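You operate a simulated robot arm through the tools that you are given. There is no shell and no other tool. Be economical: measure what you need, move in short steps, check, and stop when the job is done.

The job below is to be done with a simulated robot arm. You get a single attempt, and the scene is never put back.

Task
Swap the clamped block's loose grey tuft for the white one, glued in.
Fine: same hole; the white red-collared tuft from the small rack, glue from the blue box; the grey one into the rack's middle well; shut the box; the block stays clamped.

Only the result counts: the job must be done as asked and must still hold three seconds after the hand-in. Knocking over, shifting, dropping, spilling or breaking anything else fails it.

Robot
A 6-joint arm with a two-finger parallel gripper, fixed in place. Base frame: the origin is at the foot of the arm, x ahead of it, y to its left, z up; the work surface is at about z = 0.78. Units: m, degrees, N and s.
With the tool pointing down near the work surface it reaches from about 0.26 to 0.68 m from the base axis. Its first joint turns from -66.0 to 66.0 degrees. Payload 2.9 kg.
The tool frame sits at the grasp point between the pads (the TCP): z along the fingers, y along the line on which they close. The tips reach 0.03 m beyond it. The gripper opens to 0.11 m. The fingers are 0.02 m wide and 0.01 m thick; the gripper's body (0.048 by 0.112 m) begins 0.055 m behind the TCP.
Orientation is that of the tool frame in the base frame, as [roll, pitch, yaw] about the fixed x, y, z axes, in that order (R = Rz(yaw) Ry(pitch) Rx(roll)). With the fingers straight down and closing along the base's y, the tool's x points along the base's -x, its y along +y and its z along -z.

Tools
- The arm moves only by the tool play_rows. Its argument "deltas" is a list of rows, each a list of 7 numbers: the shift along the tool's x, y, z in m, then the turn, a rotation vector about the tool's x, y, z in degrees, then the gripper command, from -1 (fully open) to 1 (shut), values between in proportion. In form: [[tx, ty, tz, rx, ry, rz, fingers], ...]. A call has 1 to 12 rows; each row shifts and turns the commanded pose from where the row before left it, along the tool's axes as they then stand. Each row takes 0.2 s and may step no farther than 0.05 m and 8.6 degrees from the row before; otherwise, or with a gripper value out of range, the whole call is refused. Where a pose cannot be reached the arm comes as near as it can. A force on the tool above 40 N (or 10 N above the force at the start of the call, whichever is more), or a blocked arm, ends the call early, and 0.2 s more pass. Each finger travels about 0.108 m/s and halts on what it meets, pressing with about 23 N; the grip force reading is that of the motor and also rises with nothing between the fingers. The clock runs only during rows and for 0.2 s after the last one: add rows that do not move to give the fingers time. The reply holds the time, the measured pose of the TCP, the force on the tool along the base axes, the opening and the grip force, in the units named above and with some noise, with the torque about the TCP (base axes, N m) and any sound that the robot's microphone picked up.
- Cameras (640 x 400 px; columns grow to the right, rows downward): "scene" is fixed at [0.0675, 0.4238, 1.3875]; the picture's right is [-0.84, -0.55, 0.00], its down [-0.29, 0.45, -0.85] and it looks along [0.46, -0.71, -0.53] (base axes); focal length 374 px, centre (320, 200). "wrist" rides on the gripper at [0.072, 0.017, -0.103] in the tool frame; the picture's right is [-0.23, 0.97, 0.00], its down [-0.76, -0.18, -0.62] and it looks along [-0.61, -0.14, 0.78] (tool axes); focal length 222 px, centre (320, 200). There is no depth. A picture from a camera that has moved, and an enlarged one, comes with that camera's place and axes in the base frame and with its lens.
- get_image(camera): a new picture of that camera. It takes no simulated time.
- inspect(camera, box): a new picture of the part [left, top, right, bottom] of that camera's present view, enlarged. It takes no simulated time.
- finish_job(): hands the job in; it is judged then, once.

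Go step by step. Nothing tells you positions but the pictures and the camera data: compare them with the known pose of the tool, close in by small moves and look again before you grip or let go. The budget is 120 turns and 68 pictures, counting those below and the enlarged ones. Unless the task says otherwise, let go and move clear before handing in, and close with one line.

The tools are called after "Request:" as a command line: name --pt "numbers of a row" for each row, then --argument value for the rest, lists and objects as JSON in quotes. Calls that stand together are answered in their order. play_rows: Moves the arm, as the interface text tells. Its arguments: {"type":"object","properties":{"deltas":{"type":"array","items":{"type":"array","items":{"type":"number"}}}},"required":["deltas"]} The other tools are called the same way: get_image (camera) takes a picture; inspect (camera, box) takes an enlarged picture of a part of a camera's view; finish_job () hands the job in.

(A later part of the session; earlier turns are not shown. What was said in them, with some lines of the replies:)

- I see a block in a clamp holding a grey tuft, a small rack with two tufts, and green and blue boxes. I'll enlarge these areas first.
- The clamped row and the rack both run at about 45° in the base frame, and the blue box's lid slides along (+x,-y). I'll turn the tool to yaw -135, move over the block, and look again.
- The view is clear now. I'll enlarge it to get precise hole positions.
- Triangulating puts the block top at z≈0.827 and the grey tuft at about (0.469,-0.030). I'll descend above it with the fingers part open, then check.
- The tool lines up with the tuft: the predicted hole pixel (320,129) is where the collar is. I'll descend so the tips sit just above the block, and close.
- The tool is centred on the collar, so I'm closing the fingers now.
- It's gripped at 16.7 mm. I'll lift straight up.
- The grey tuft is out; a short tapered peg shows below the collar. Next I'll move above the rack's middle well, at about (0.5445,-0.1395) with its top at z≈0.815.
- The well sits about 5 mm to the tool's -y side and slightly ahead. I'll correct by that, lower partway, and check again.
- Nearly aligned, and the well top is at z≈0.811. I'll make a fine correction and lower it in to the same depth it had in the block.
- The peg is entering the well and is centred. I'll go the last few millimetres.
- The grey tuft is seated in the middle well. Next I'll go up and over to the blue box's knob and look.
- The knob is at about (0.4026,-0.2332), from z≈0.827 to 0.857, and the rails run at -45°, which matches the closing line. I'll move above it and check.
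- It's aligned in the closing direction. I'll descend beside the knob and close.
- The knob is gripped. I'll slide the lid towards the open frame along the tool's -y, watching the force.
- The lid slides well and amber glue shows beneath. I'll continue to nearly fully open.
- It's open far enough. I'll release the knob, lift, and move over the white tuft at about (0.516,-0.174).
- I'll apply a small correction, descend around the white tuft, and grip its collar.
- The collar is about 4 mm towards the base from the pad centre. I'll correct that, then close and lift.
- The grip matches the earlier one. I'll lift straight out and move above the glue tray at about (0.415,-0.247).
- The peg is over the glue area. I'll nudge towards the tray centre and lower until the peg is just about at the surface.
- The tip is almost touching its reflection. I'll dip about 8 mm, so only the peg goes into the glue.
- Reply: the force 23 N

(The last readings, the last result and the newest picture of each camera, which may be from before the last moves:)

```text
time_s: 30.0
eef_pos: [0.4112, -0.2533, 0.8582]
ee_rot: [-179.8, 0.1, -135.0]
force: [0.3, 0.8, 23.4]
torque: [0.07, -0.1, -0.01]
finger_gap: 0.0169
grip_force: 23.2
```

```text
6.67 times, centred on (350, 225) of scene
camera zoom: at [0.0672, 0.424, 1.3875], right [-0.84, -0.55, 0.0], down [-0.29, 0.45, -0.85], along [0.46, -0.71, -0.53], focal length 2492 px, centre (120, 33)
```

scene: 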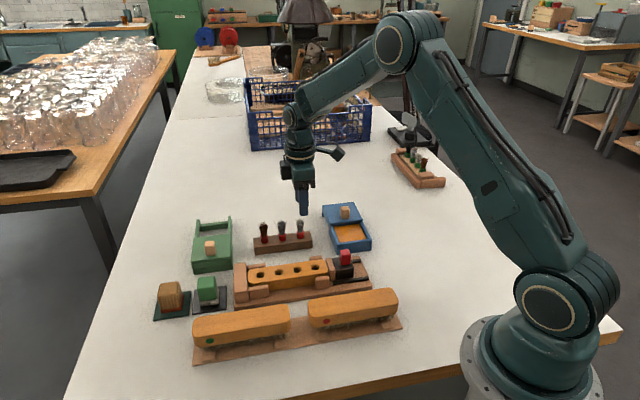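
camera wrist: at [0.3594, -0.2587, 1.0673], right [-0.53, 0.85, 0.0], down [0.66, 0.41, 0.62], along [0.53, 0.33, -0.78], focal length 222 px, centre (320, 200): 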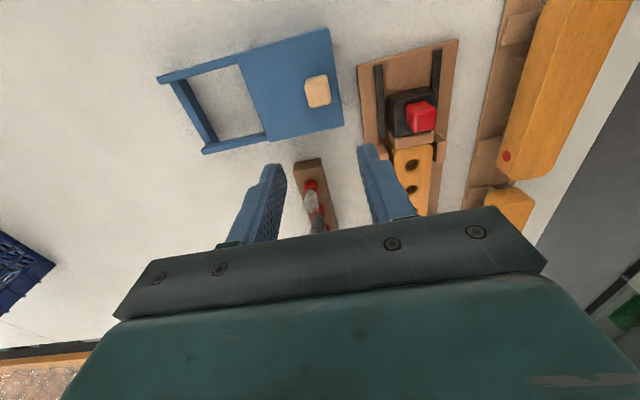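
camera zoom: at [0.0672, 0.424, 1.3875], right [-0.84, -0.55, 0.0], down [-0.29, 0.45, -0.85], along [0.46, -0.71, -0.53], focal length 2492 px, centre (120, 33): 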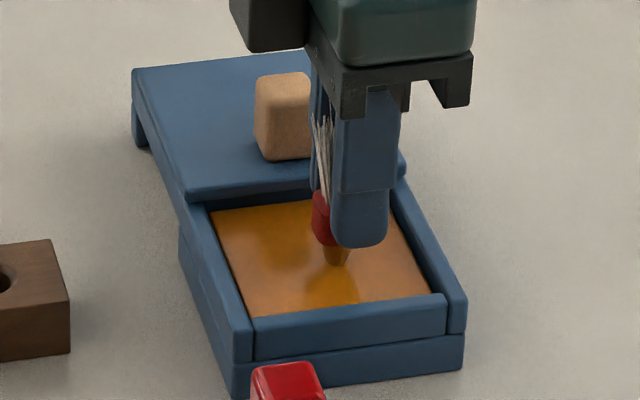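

The peg has turned amber and touched the tray floor (23 N). I'll lift and carry it over the block's hole, then look.

Request:
play_rows --pt "0 0 -0.008 0 0 0 1" --pt "0 0 -0.022 0 0 0 1" --pt "0 0 -0.025 0 0 0 1" --pt "0 0 -0.025 0 0 0 1" --pt "-0.0331 0.0195 0 0 0 0 1" --pt "-0.0331 0.0195 0 0 0 0 1" --pt "-0.0331 0.0195 0 0 0 0 1" --pt "-0.0331 0.0195 0 0 0 0 1" --pt "-0.0331 0.0196 0 0 0 0 1" --pt "-0.0331 0.0196 0 0 0 0 1" --pt "0 0 0.02 0 0 0 1" --pt "0 0 0 0 0 0 1"

Request:
inspect --camera "scene" --box '[232, 210, 328, 290]'

Request:
inspect --camera "wrist" --box '[240, 80, 400, 220]'

```text
time_s: 32.6
eef_pos: [0.4669, -0.0302, 0.9187]
ee_rot: [-180.0, 0.0, -135.0]
force: [-0.4, 1.1, 0.6]
torque: [0.02, -0.01, 0.04]
finger_gap: 0.0163
grip_force: 23.2
```

```text
5.00 times, centred on (280, 250) of scene
camera zoom: at [0.0675, 0.4238, 1.3875], right [-0.84, -0.55, 0.0], down [-0.29, 0.45, -0.85], along [0.46, -0.71, -0.53], focal length 1869 px, centre (520, -50)
```

zoom: 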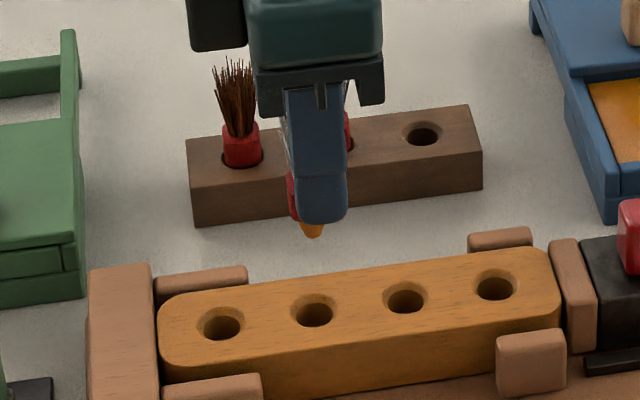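

```text
2.86 times, centred on (320, 150) of wrist
camera zoom: at [0.4042, -0.07, 1.0216], right [-0.53, 0.85, 0.0], down [0.66, 0.41, 0.62], along [0.53, 0.33, -0.78], focal length 635 px, centre (320, 343)
```

zoom: 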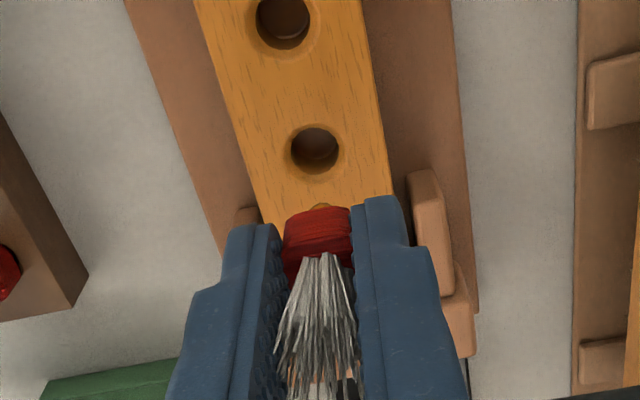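

The hole is slightly off: about 2 mm in -x and 1.5 mm in -y of the tool. I'll correct, descend partway, and check.

Request:
play_rows --pt "-0.002 -0.0015 0 0 0 0 1" --pt "0 0 0.015 0 0 0 1" --pt "0 0 0.015 0 0 0 1" --pt "0 0 0 0 0 0 1" --pt "0 0 0 0 0 0 1"

Request:
inspect --camera "scene" --box '[232, 220, 328, 280]'

Request:
inspect --camera "wrist" --box '[240, 80, 400, 220]'

```text
time_s: 33.8
eef_pos: [0.4684, -0.0313, 0.8881]
ee_rot: [180.0, 0.1, -134.9]
force: [0.3, -0.8, -0.7]
torque: [-0.02, 0.03, -0.04]
finger_gap: 0.0168
grip_force: 23.3
```

```text
6.67 times, centred on (280, 250) of scene
camera zoom: at [0.0675, 0.4238, 1.3875], right [-0.84, -0.55, 0.0], down [-0.29, 0.45, -0.85], along [0.46, -0.71, -0.53], focal length 2492 px, centre (587, -133)
```

zoom: 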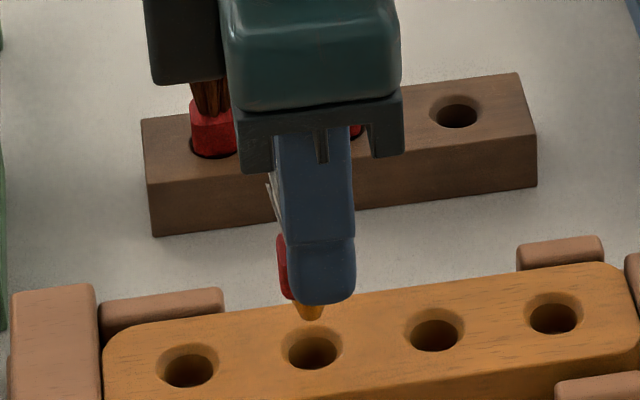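

```text
2.86 times, centred on (320, 150) of wrist
camera zoom: at [0.4065, -0.0701, 0.9913], right [-0.53, 0.85, 0.0], down [0.66, 0.41, 0.62], along [0.53, 0.33, -0.78], focal length 635 px, centre (320, 343)
```

zoom: 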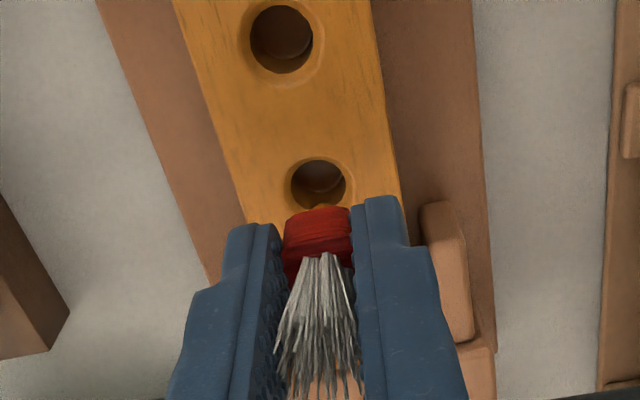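

Aligned in both views. I'll lower it in slowly.

Request:
play_rows --pt "0 0 0.01 0 0 0 1" --pt "0 0 0.008 0 0 0 1" --pt "0 0 0.005 0 0 0 1" --pt "0 0 0.003 0 0 0 1" --pt "0 0 0 0 0 0 1"

Request:
inspect --camera "scene" --box '[232, 220, 328, 280]'

Request:
inspect --camera "wrist" --box '[240, 80, 400, 220]'

```text
time_s: 35.0
eef_pos: [0.4707, -0.0299, 0.862]
ee_rot: [179.9, -0.1, -135.0]
force: [-1.3, -0.6, 5.5]
torque: [0.03, 0.04, -0.03]
finger_gap: 0.0165
grip_force: 23.0
```

```text
6.67 times, centred on (280, 250) of scene
camera zoom: at [0.0674, 0.4238, 1.3875], right [-0.84, -0.55, 0.0], down [-0.29, 0.45, -0.85], along [0.46, -0.71, -0.53], focal length 2492 px, centre (587, -133)
```

zoom: 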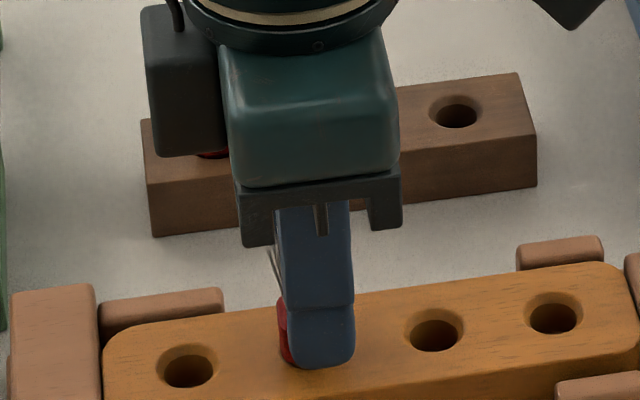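

```text
2.86 times, centred on (320, 150) of wrist
camera zoom: at [0.4075, -0.069, 0.9649], right [-0.53, 0.85, 0.0], down [0.66, 0.41, 0.62], along [0.53, 0.33, -0.78], focal length 635 px, centre (320, 343)
```

zoom: 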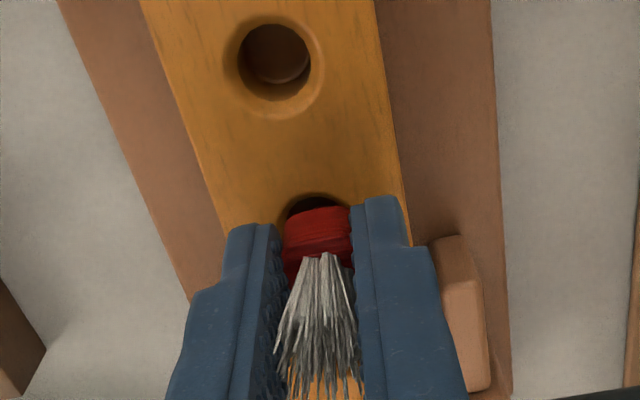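

A light 5.5 N contact has started. I'll press 3 mm more to seat it, and hold.

Request:
play_rows --pt "0 0 0.0015 0 0 0 1" --pt "0 0 0.0015 0 0 0 1" --pt "0 0 0 0 0 0 1" --pt "0 0 0 0 0 0 1"

Request:
inspect --camera "scene" --box '[252, 240, 316, 280]'

```text
time_s: 36.0
eef_pos: [0.471, -0.0299, 0.858]
ee_rot: [-180.0, 0.1, -134.9]
force: [-5.0, 6.4, 23.9]
torque: [0.27, 0.08, 0.04]
finger_gap: 0.0165
grip_force: 22.9
```

```text
10.00 times, centred on (284, 260) of scene
camera zoom: at [0.067, 0.4239, 1.3875], right [-0.84, -0.55, 0.0], down [-0.29, 0.45, -0.85], along [0.46, -0.71, -0.53], focal length 3738 px, centre (680, -400)
```

zoom: 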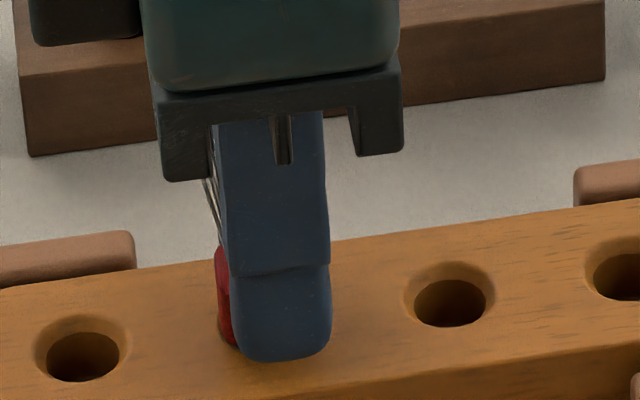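

It's pressed home at 24 N. I'll ease off slightly and hold for the glue to take, then release and look.

Request:
play_rows --pt "0 0 -0.001 0 0 0 1" --pt "0 0 0 0 0 0 1" --pt "0 0 0 0 0 0 1" --pt "0 0 0 0 0 0 1" --pt "0 0 0 0 0 0 1" --pt "0 0 0 0 0 0 1" --pt "0 0 0 0 0 0 1" --pt "0 0 0 0 0 0 1" --pt "0 0 0 0 0 0 1" --pt "0 0 0 0 0 0 1"

Request:
play_rows --pt "0 0 0 0 0 0 0.6" --pt "0 0 0 0 0 0 0.3" --pt "0 0 -0.015 0 0 0 0.3" --pt "0 0 -0.03 0 0 0 0.3" --pt "0 0 -0.03 0 0 0 0.3" --pt "0 0 0 0 0 0 0.1"

Request:
inspect --camera "scene" --box '[232, 220, 328, 280]'

Request:
inspect --camera "wrist" --box '[240, 60, 400, 200]'

```text
time_s: 38.2
eef_pos: [0.4704, -0.0295, 0.8586]
ee_rot: [180.0, 0.0, -135.1]
force: [-6.7, 6.5, 7.0]
torque: [0.26, 0.15, 0.03]
finger_gap: 0.0164
grip_force: 23.2
```

```text
time_s: 39.6
eef_pos: [0.471, -0.0295, 0.9341]
ee_rot: [-180.0, 0.1, -135.0]
force: [0.3, 0.5, -0.5]
torque: [-0.05, -0.03, -0.01]
finger_gap: 0.0494
grip_force: 0.0
```

```text
6.67 times, centred on (280, 250) of scene
camera zoom: at [0.0675, 0.4238, 1.3875], right [-0.84, -0.55, 0.0], down [-0.29, 0.45, -0.85], along [0.46, -0.71, -0.53], focal length 2492 px, centre (587, -133)
```

zoom: 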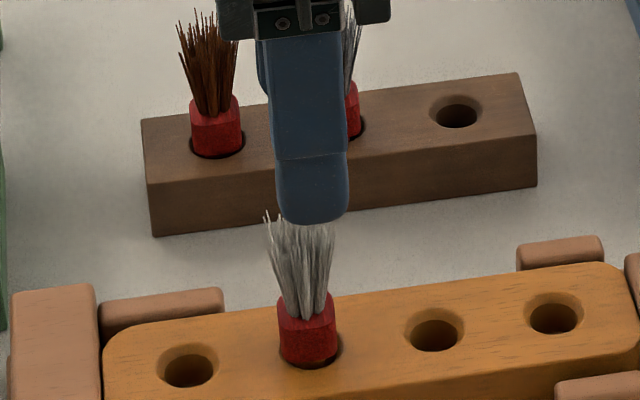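

```text
2.86 times, centred on (320, 130) of wrist
camera zoom: at [0.4082, -0.069, 1.0375], right [-0.53, 0.85, 0.0], down [0.66, 0.41, 0.62], along [0.53, 0.33, -0.78], focal length 635 px, centre (320, 400)
```

zoom: 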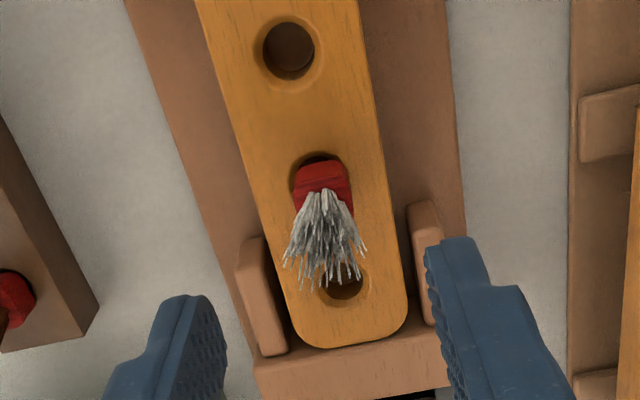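

The white tuft stands in the hole. I'll look more closely at the seating.

Request:
inspect --camera "scene" --box '[262, 242, 302, 282]'

Request:
inspect --camera "wrist" --box '[295, 85, 345, 145]'

```text
10.00 times, centred on (282, 262) of scene
camera zoom: at [0.0675, 0.4238, 1.3875], right [-0.84, -0.55, 0.0], down [-0.29, 0.45, -0.85], along [0.46, -0.71, -0.53], focal length 3738 px, centre (700, -420)
```

zoom: 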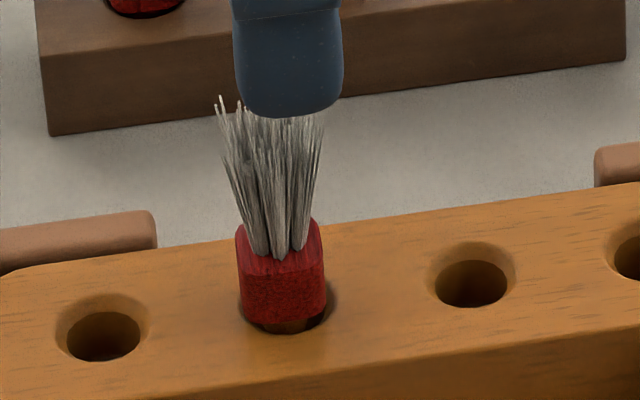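

```text
6.67 times, centred on (320, 115) of wrist
camera zoom: at [0.4082, -0.069, 1.0375], right [-0.53, 0.85, 0.0], down [0.66, 0.41, 0.62], along [0.53, 0.33, -0.78], focal length 1481 px, centre (320, 767)
```

zoom: 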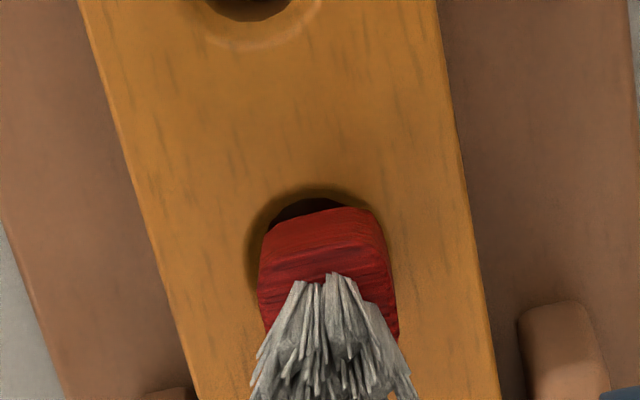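

The collar is about 2 mm short of fully seated, and the fingertips probably met the block first. I'll regrip it slightly higher and press down gently.

Request:
play_rows --pt "0 0 0.025 0 0 0 0.1" --pt "0 0 0.025 0 0 0 0.1" --pt "0 0 0.018 0 0 0 0.1" --pt "0 0 0 0 0 0 0.1" --pt "0 0 0 0 0 0 0.5" --pt "0 0 0 0 0 0 1" --pt "0 0 0 0 0 0 1"

Request:
inspect --camera "wrist" --box '[240, 80, 400, 220]'

```text
time_s: 41.2
eef_pos: [0.4706, -0.0304, 0.8648]
ee_rot: [-179.9, 0.0, -134.9]
force: [0.1, 0.6, -2.0]
torque: [0.03, 0.01, -0.03]
finger_gap: 0.0165
grip_force: 23.1
```

```text
2.86 times, centred on (320, 150) of wrist
camera zoom: at [0.4077, -0.069, 0.9696], right [-0.53, 0.85, 0.0], down [0.66, 0.41, 0.62], along [0.53, 0.33, -0.78], focal length 635 px, centre (320, 343)
```

zoom: 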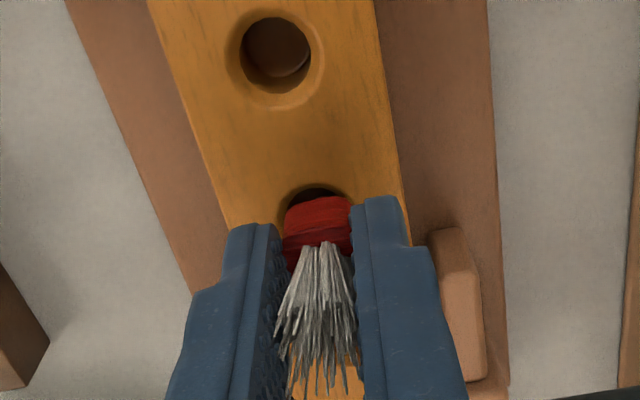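

Request:
play_rows --pt "0.001 0 0.001 0 0 0 1" --pt "0 0 0.001 0 0 0 1" --pt "0 0 0.001 0 0 0 1" --pt "0 0 0.001 0 0 0 1" --pt "0 0 0 0 0 0 1"

Request:
inspect --camera "wrist" --box '[240, 80, 400, 220]'

```text
time_s: 42.4
eef_pos: [0.4697, -0.0304, 0.8625]
ee_rot: [180.0, 0.0, -134.8]
force: [-3.6, 11.6, 22.4]
torque: [0.48, 0.07, 0.0]
finger_gap: 0.0166
grip_force: 22.7
```

```text
2.86 times, centred on (320, 150) of wrist
camera zoom: at [0.4076, -0.0697, 0.9655], right [-0.53, 0.85, 0.0], down [0.66, 0.41, 0.62], along [0.53, 0.33, -0.78], focal length 635 px, centre (320, 343)
```

zoom: 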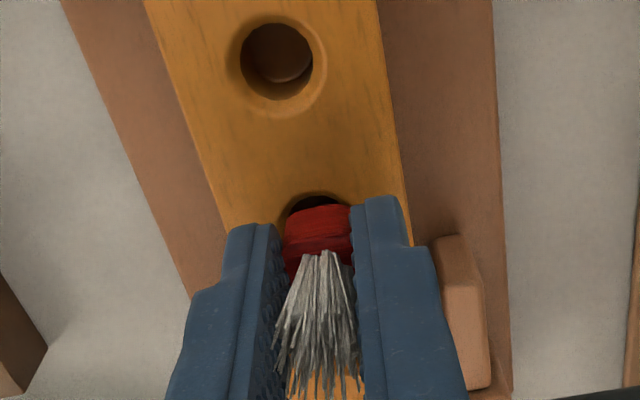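

The collar slipped in the grip, with a sideways load towards the tool's +y. I'll relieve that sideways load, press a bit more, and read the forces.

Request:
play_rows --pt "-0.0005 0.0012 0 0 0 0 1" --pt "0 0 0 0 0 0 1"

Request:
play_rows --pt "0 0 0.001 0 0 0 1" --pt "0 0 0.0005 0 0 0 1" --pt "0 0 0 0 0 0 1"

```text
time_s: 43.0
eef_pos: [0.4706, -0.0311, 0.862]
ee_rot: [-180.0, 0.2, -135.1]
force: [2.6, 5.0, 16.0]
torque: [0.21, -0.17, 0.0]
finger_gap: 0.0165
grip_force: 22.9
```

```text
time_s: 43.8
eef_pos: [0.4704, -0.0298, 0.8604]
ee_rot: [-179.9, 0.1, -135.0]
force: [6.5, 2.0, 22.9]
torque: [0.15, -0.25, 0.0]
finger_gap: 0.0164
grip_force: 22.6
```

Request:
play_rows --pt "0 0 -0.001 0 0 0 1" --pt "0 0 0 0 0 0 0.6" --pt "0 0 0 0 0 0 0.3" --pt "0 0 -0.02 0 0 0 0.3" --pt "0 0 -0.035 0 0 0 0.3" --pt "0 0 -0.035 0 0 0 0.1" --pt "0 0 0 0 0 0 0.1"

Request:
inspect --camera "scene" --box '[262, 242, 302, 282]'

Request:
get_image --camera "wrist"

```text
time_s: 45.4
eef_pos: [0.4694, -0.0294, 0.9531]
ee_rot: [-180.0, 0.0, -135.0]
force: [-0.2, -0.1, 0.0]
torque: [0.03, 0.01, -0.01]
finger_gap: 0.0496
grip_force: 0.1
```

```text
10.00 times, centred on (282, 262) of scene
camera zoom: at [0.0675, 0.4238, 1.3875], right [-0.84, -0.55, 0.0], down [-0.29, 0.45, -0.85], along [0.46, -0.71, -0.53], focal length 3738 px, centre (700, -420)
```

zoom: 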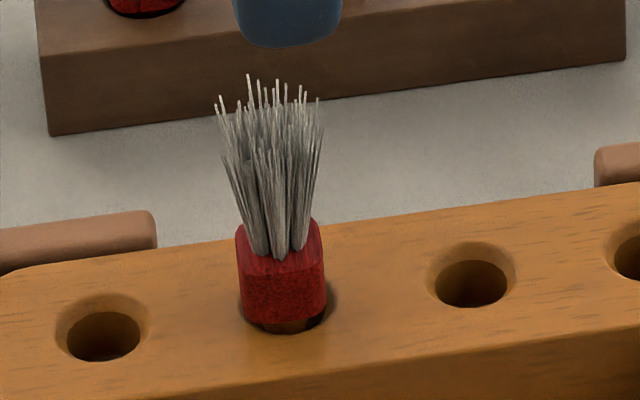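

```text
11 pictures are left
camera wrist: at [0.4069, -0.0684, 1.0563], right [-0.53, 0.85, 0.0], down [0.66, 0.41, 0.62], along [0.53, 0.33, -0.78], focal length 222 px, centre (320, 200)
```

wrist: 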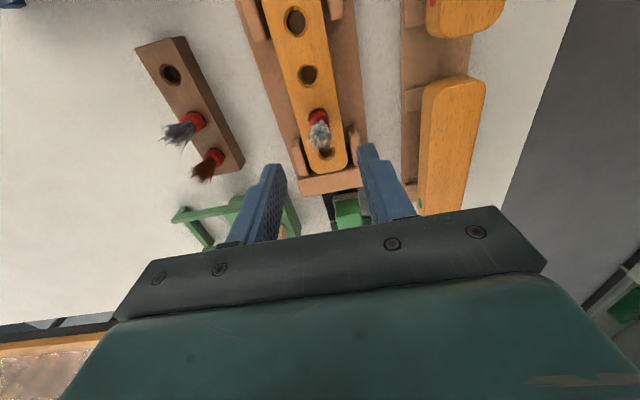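

The tuft didn't move by a pixel under those loads, so it is bonded, and its collar height matches the original grey one. I'll go back above the lid knob to shut the box.

Request:
play_rows --pt "0.0324 -0.0291 0 0 0 0 0.0" --pt "0.0324 -0.0291 0 0 0 0 0.0" --pt "0.0324 -0.0291 0 0 0 0 0.0" --pt "0.0324 -0.0291 0 0 0 0 0.0" --pt "0.0324 -0.0291 0 0 0 0 0.0" --pt "0.0324 -0.0292 0 0 0 0 0.0" --pt "0 0 0.025 0 0 0 0.0" --pt "0 0 0.018 0 0 0 0.0" --pt "0 0 0 0 0 0 0.0"

Request:
inspect --camera "wrist" --box '[240, 80, 400, 220]'

```text
time_s: 47.4
eef_pos: [0.453, -0.2913, 0.9075]
ee_rot: [179.9, -0.1, -135.0]
force: [-0.3, 0.0, 0.2]
torque: [0.0, -0.01, 0.0]
finger_gap: 0.055
grip_force: 0.0
```

```text
2.86 times, centred on (320, 150) of wrist
camera zoom: at [0.3905, -0.3298, 1.0111], right [-0.53, 0.85, 0.0], down [0.66, 0.41, 0.62], along [0.53, 0.33, -0.78], focal length 635 px, centre (320, 343)
```

zoom: 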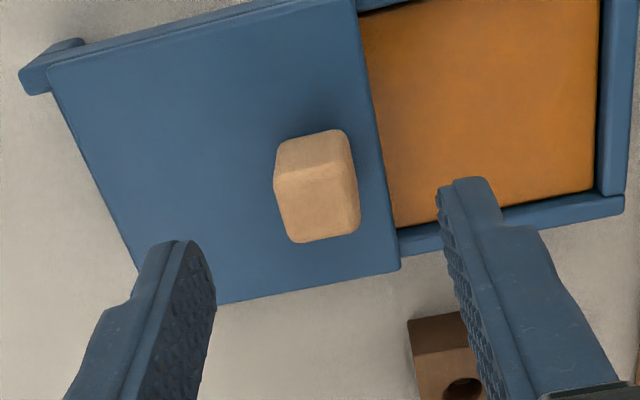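

The knob is centred between the fingers. I'll descend, grip, and slide the lid back by 60 mm first.

Request:
play_rows --pt "0 0 0.015 0 0 0 0.0" --pt "0 0 0.015 0 0 0 0.0" --pt "0 0 0.0125 0 0 0 0.0" --pt "0 0 0 0 0 0 0.0" --pt "0 0 0 0 0 0 0.4" --pt "0 0 0 0 0 0 0.8" --pt "0 0 0 0 0 0 0.8"

Request:
play_rows --pt "0 0.004 0 0 0 0 0.8" --pt "0 0.01 0 0 0 0 0.8" --pt "0 0.012 0 0 0 0 0.8" --pt "0 0.012 0 0 0 0 0.8" --pt "0 0.012 0 0 0 0 0.8" --pt "0 0.01 0 0 0 0 0.8" --pt "0 0 0 0 0 0 0.8"

```text
time_s: 49.0
eef_pos: [0.4545, -0.2914, 0.8656]
ee_rot: [179.9, 0.0, -135.0]
force: [0.5, 0.1, -1.4]
torque: [0.0, -0.1, -0.04]
finger_gap: 0.0215
grip_force: 44.7
```

```text
time_s: 50.6
eef_pos: [0.4127, -0.2497, 0.8663]
ee_rot: [-180.0, 0.1, -134.9]
force: [3.7, 3.7, -5.6]
torque: [-0.14, 0.03, -0.06]
finger_gap: 0.0213
grip_force: 44.8
```

Request:
play_rows --pt "0 0.008 0 0 0 0 0.8" --pt "0 0.006 0 0 0 0 0.8" --pt "0 0.003 0 0 0 0 0.8" --pt "0 0.001 0 0 0 0 0.8" --pt "0 0 0 0 0 0 0.8"

Request:
inspect --camera "scene" --box '[300, 180, 396, 260]'

```text
time_s: 51.8
eef_pos: [0.4004, -0.2365, 0.8662]
ee_rot: [-179.9, 0.0, -135.1]
force: [0.3, -3.2, -0.6]
torque: [0.15, -0.26, 0.06]
finger_gap: 0.0213
grip_force: 45.6
```

```text
5.00 times, centred on (348, 220) of scene
camera zoom: at [0.0675, 0.4237, 1.3875], right [-0.84, -0.55, 0.0], down [-0.29, 0.45, -0.85], along [0.46, -0.71, -0.53], focal length 1869 px, centre (180, 100)
```

zoom: 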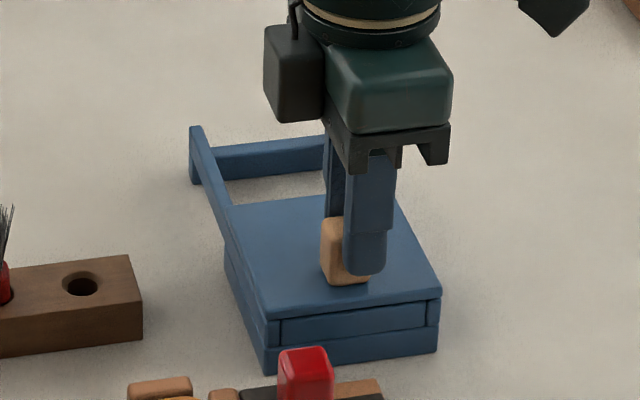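

The lid matches its initial position. I'll give it a tiny extra nudge to feel for the stop, then release and lift clear.

Request:
play_rows --pt "0 0.001 0 0 0 0 0.8" --pt "0 0 0 0 0 0 0.8"

Request:
play_rows --pt "0 0 0 0 0 0 0.3" --pt "0 0 0 0 0 0 0.0" --pt "0 0 -0.03 0 0 0 0.0" --pt "0 0 -0.04 0 0 0 0.0" --pt "0 0 -0.045 0 0 0 0.0" --pt "0.03 0 -0.02 0 0 0 0.0" --pt "0 0 0 0 0 0 0.0"

Request:
get_image --camera "scene"

Request:
inspect --camera "scene" --box '[220, 190, 380, 290]'

```text
time_s: 52.4
eef_pos: [0.401, -0.2357, 0.8657]
ee_rot: [-179.9, 0.1, -135.1]
force: [1.7, -8.3, -0.3]
torque: [-0.3, 0.11, 0.03]
finger_gap: 0.0215
grip_force: 45.1
```

```text
time_s: 54.0
eef_pos: [0.3757, -0.2585, 1.001]
ee_rot: [-180.0, -0.1, -135.1]
force: [0.5, -0.6, 0.1]
torque: [-0.02, -0.04, 0.0]
finger_gap: 0.055
grip_force: 0.0
```

```text
8 pictures are left
```

scene: 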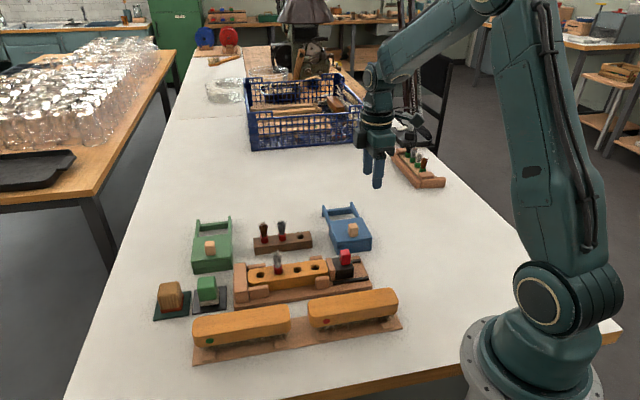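

```text
4.00 times, centred on (300, 240) of scene
camera zoom: at [0.0675, 0.4238, 1.3875], right [-0.84, -0.55, 0.0], down [-0.29, 0.45, -0.85], along [0.46, -0.71, -0.53], focal length 1495 px, centre (400, 40)
```

zoom: 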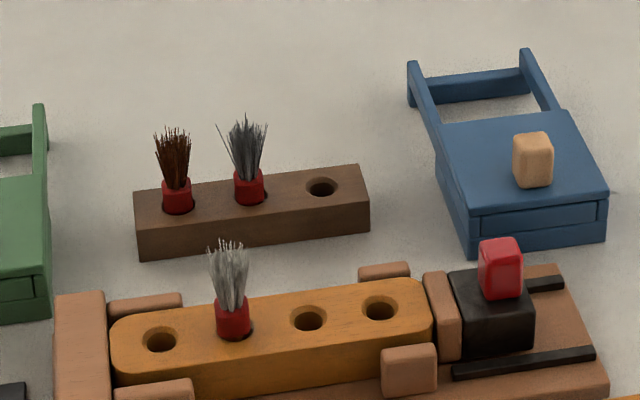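

Everything is in place: the white tuft is glued in the same hole, the grey one is in the middle well, the box is shut, the block is still clamped, and the arm is clear. I'm handing in now.

Request:
finish_job

```text
The job is handed in.
```

The job is handed in: the white tuft is glued into the block's original hole, the grey one is in the rack's middle well, the blue box is shut, and the block is still clamped.
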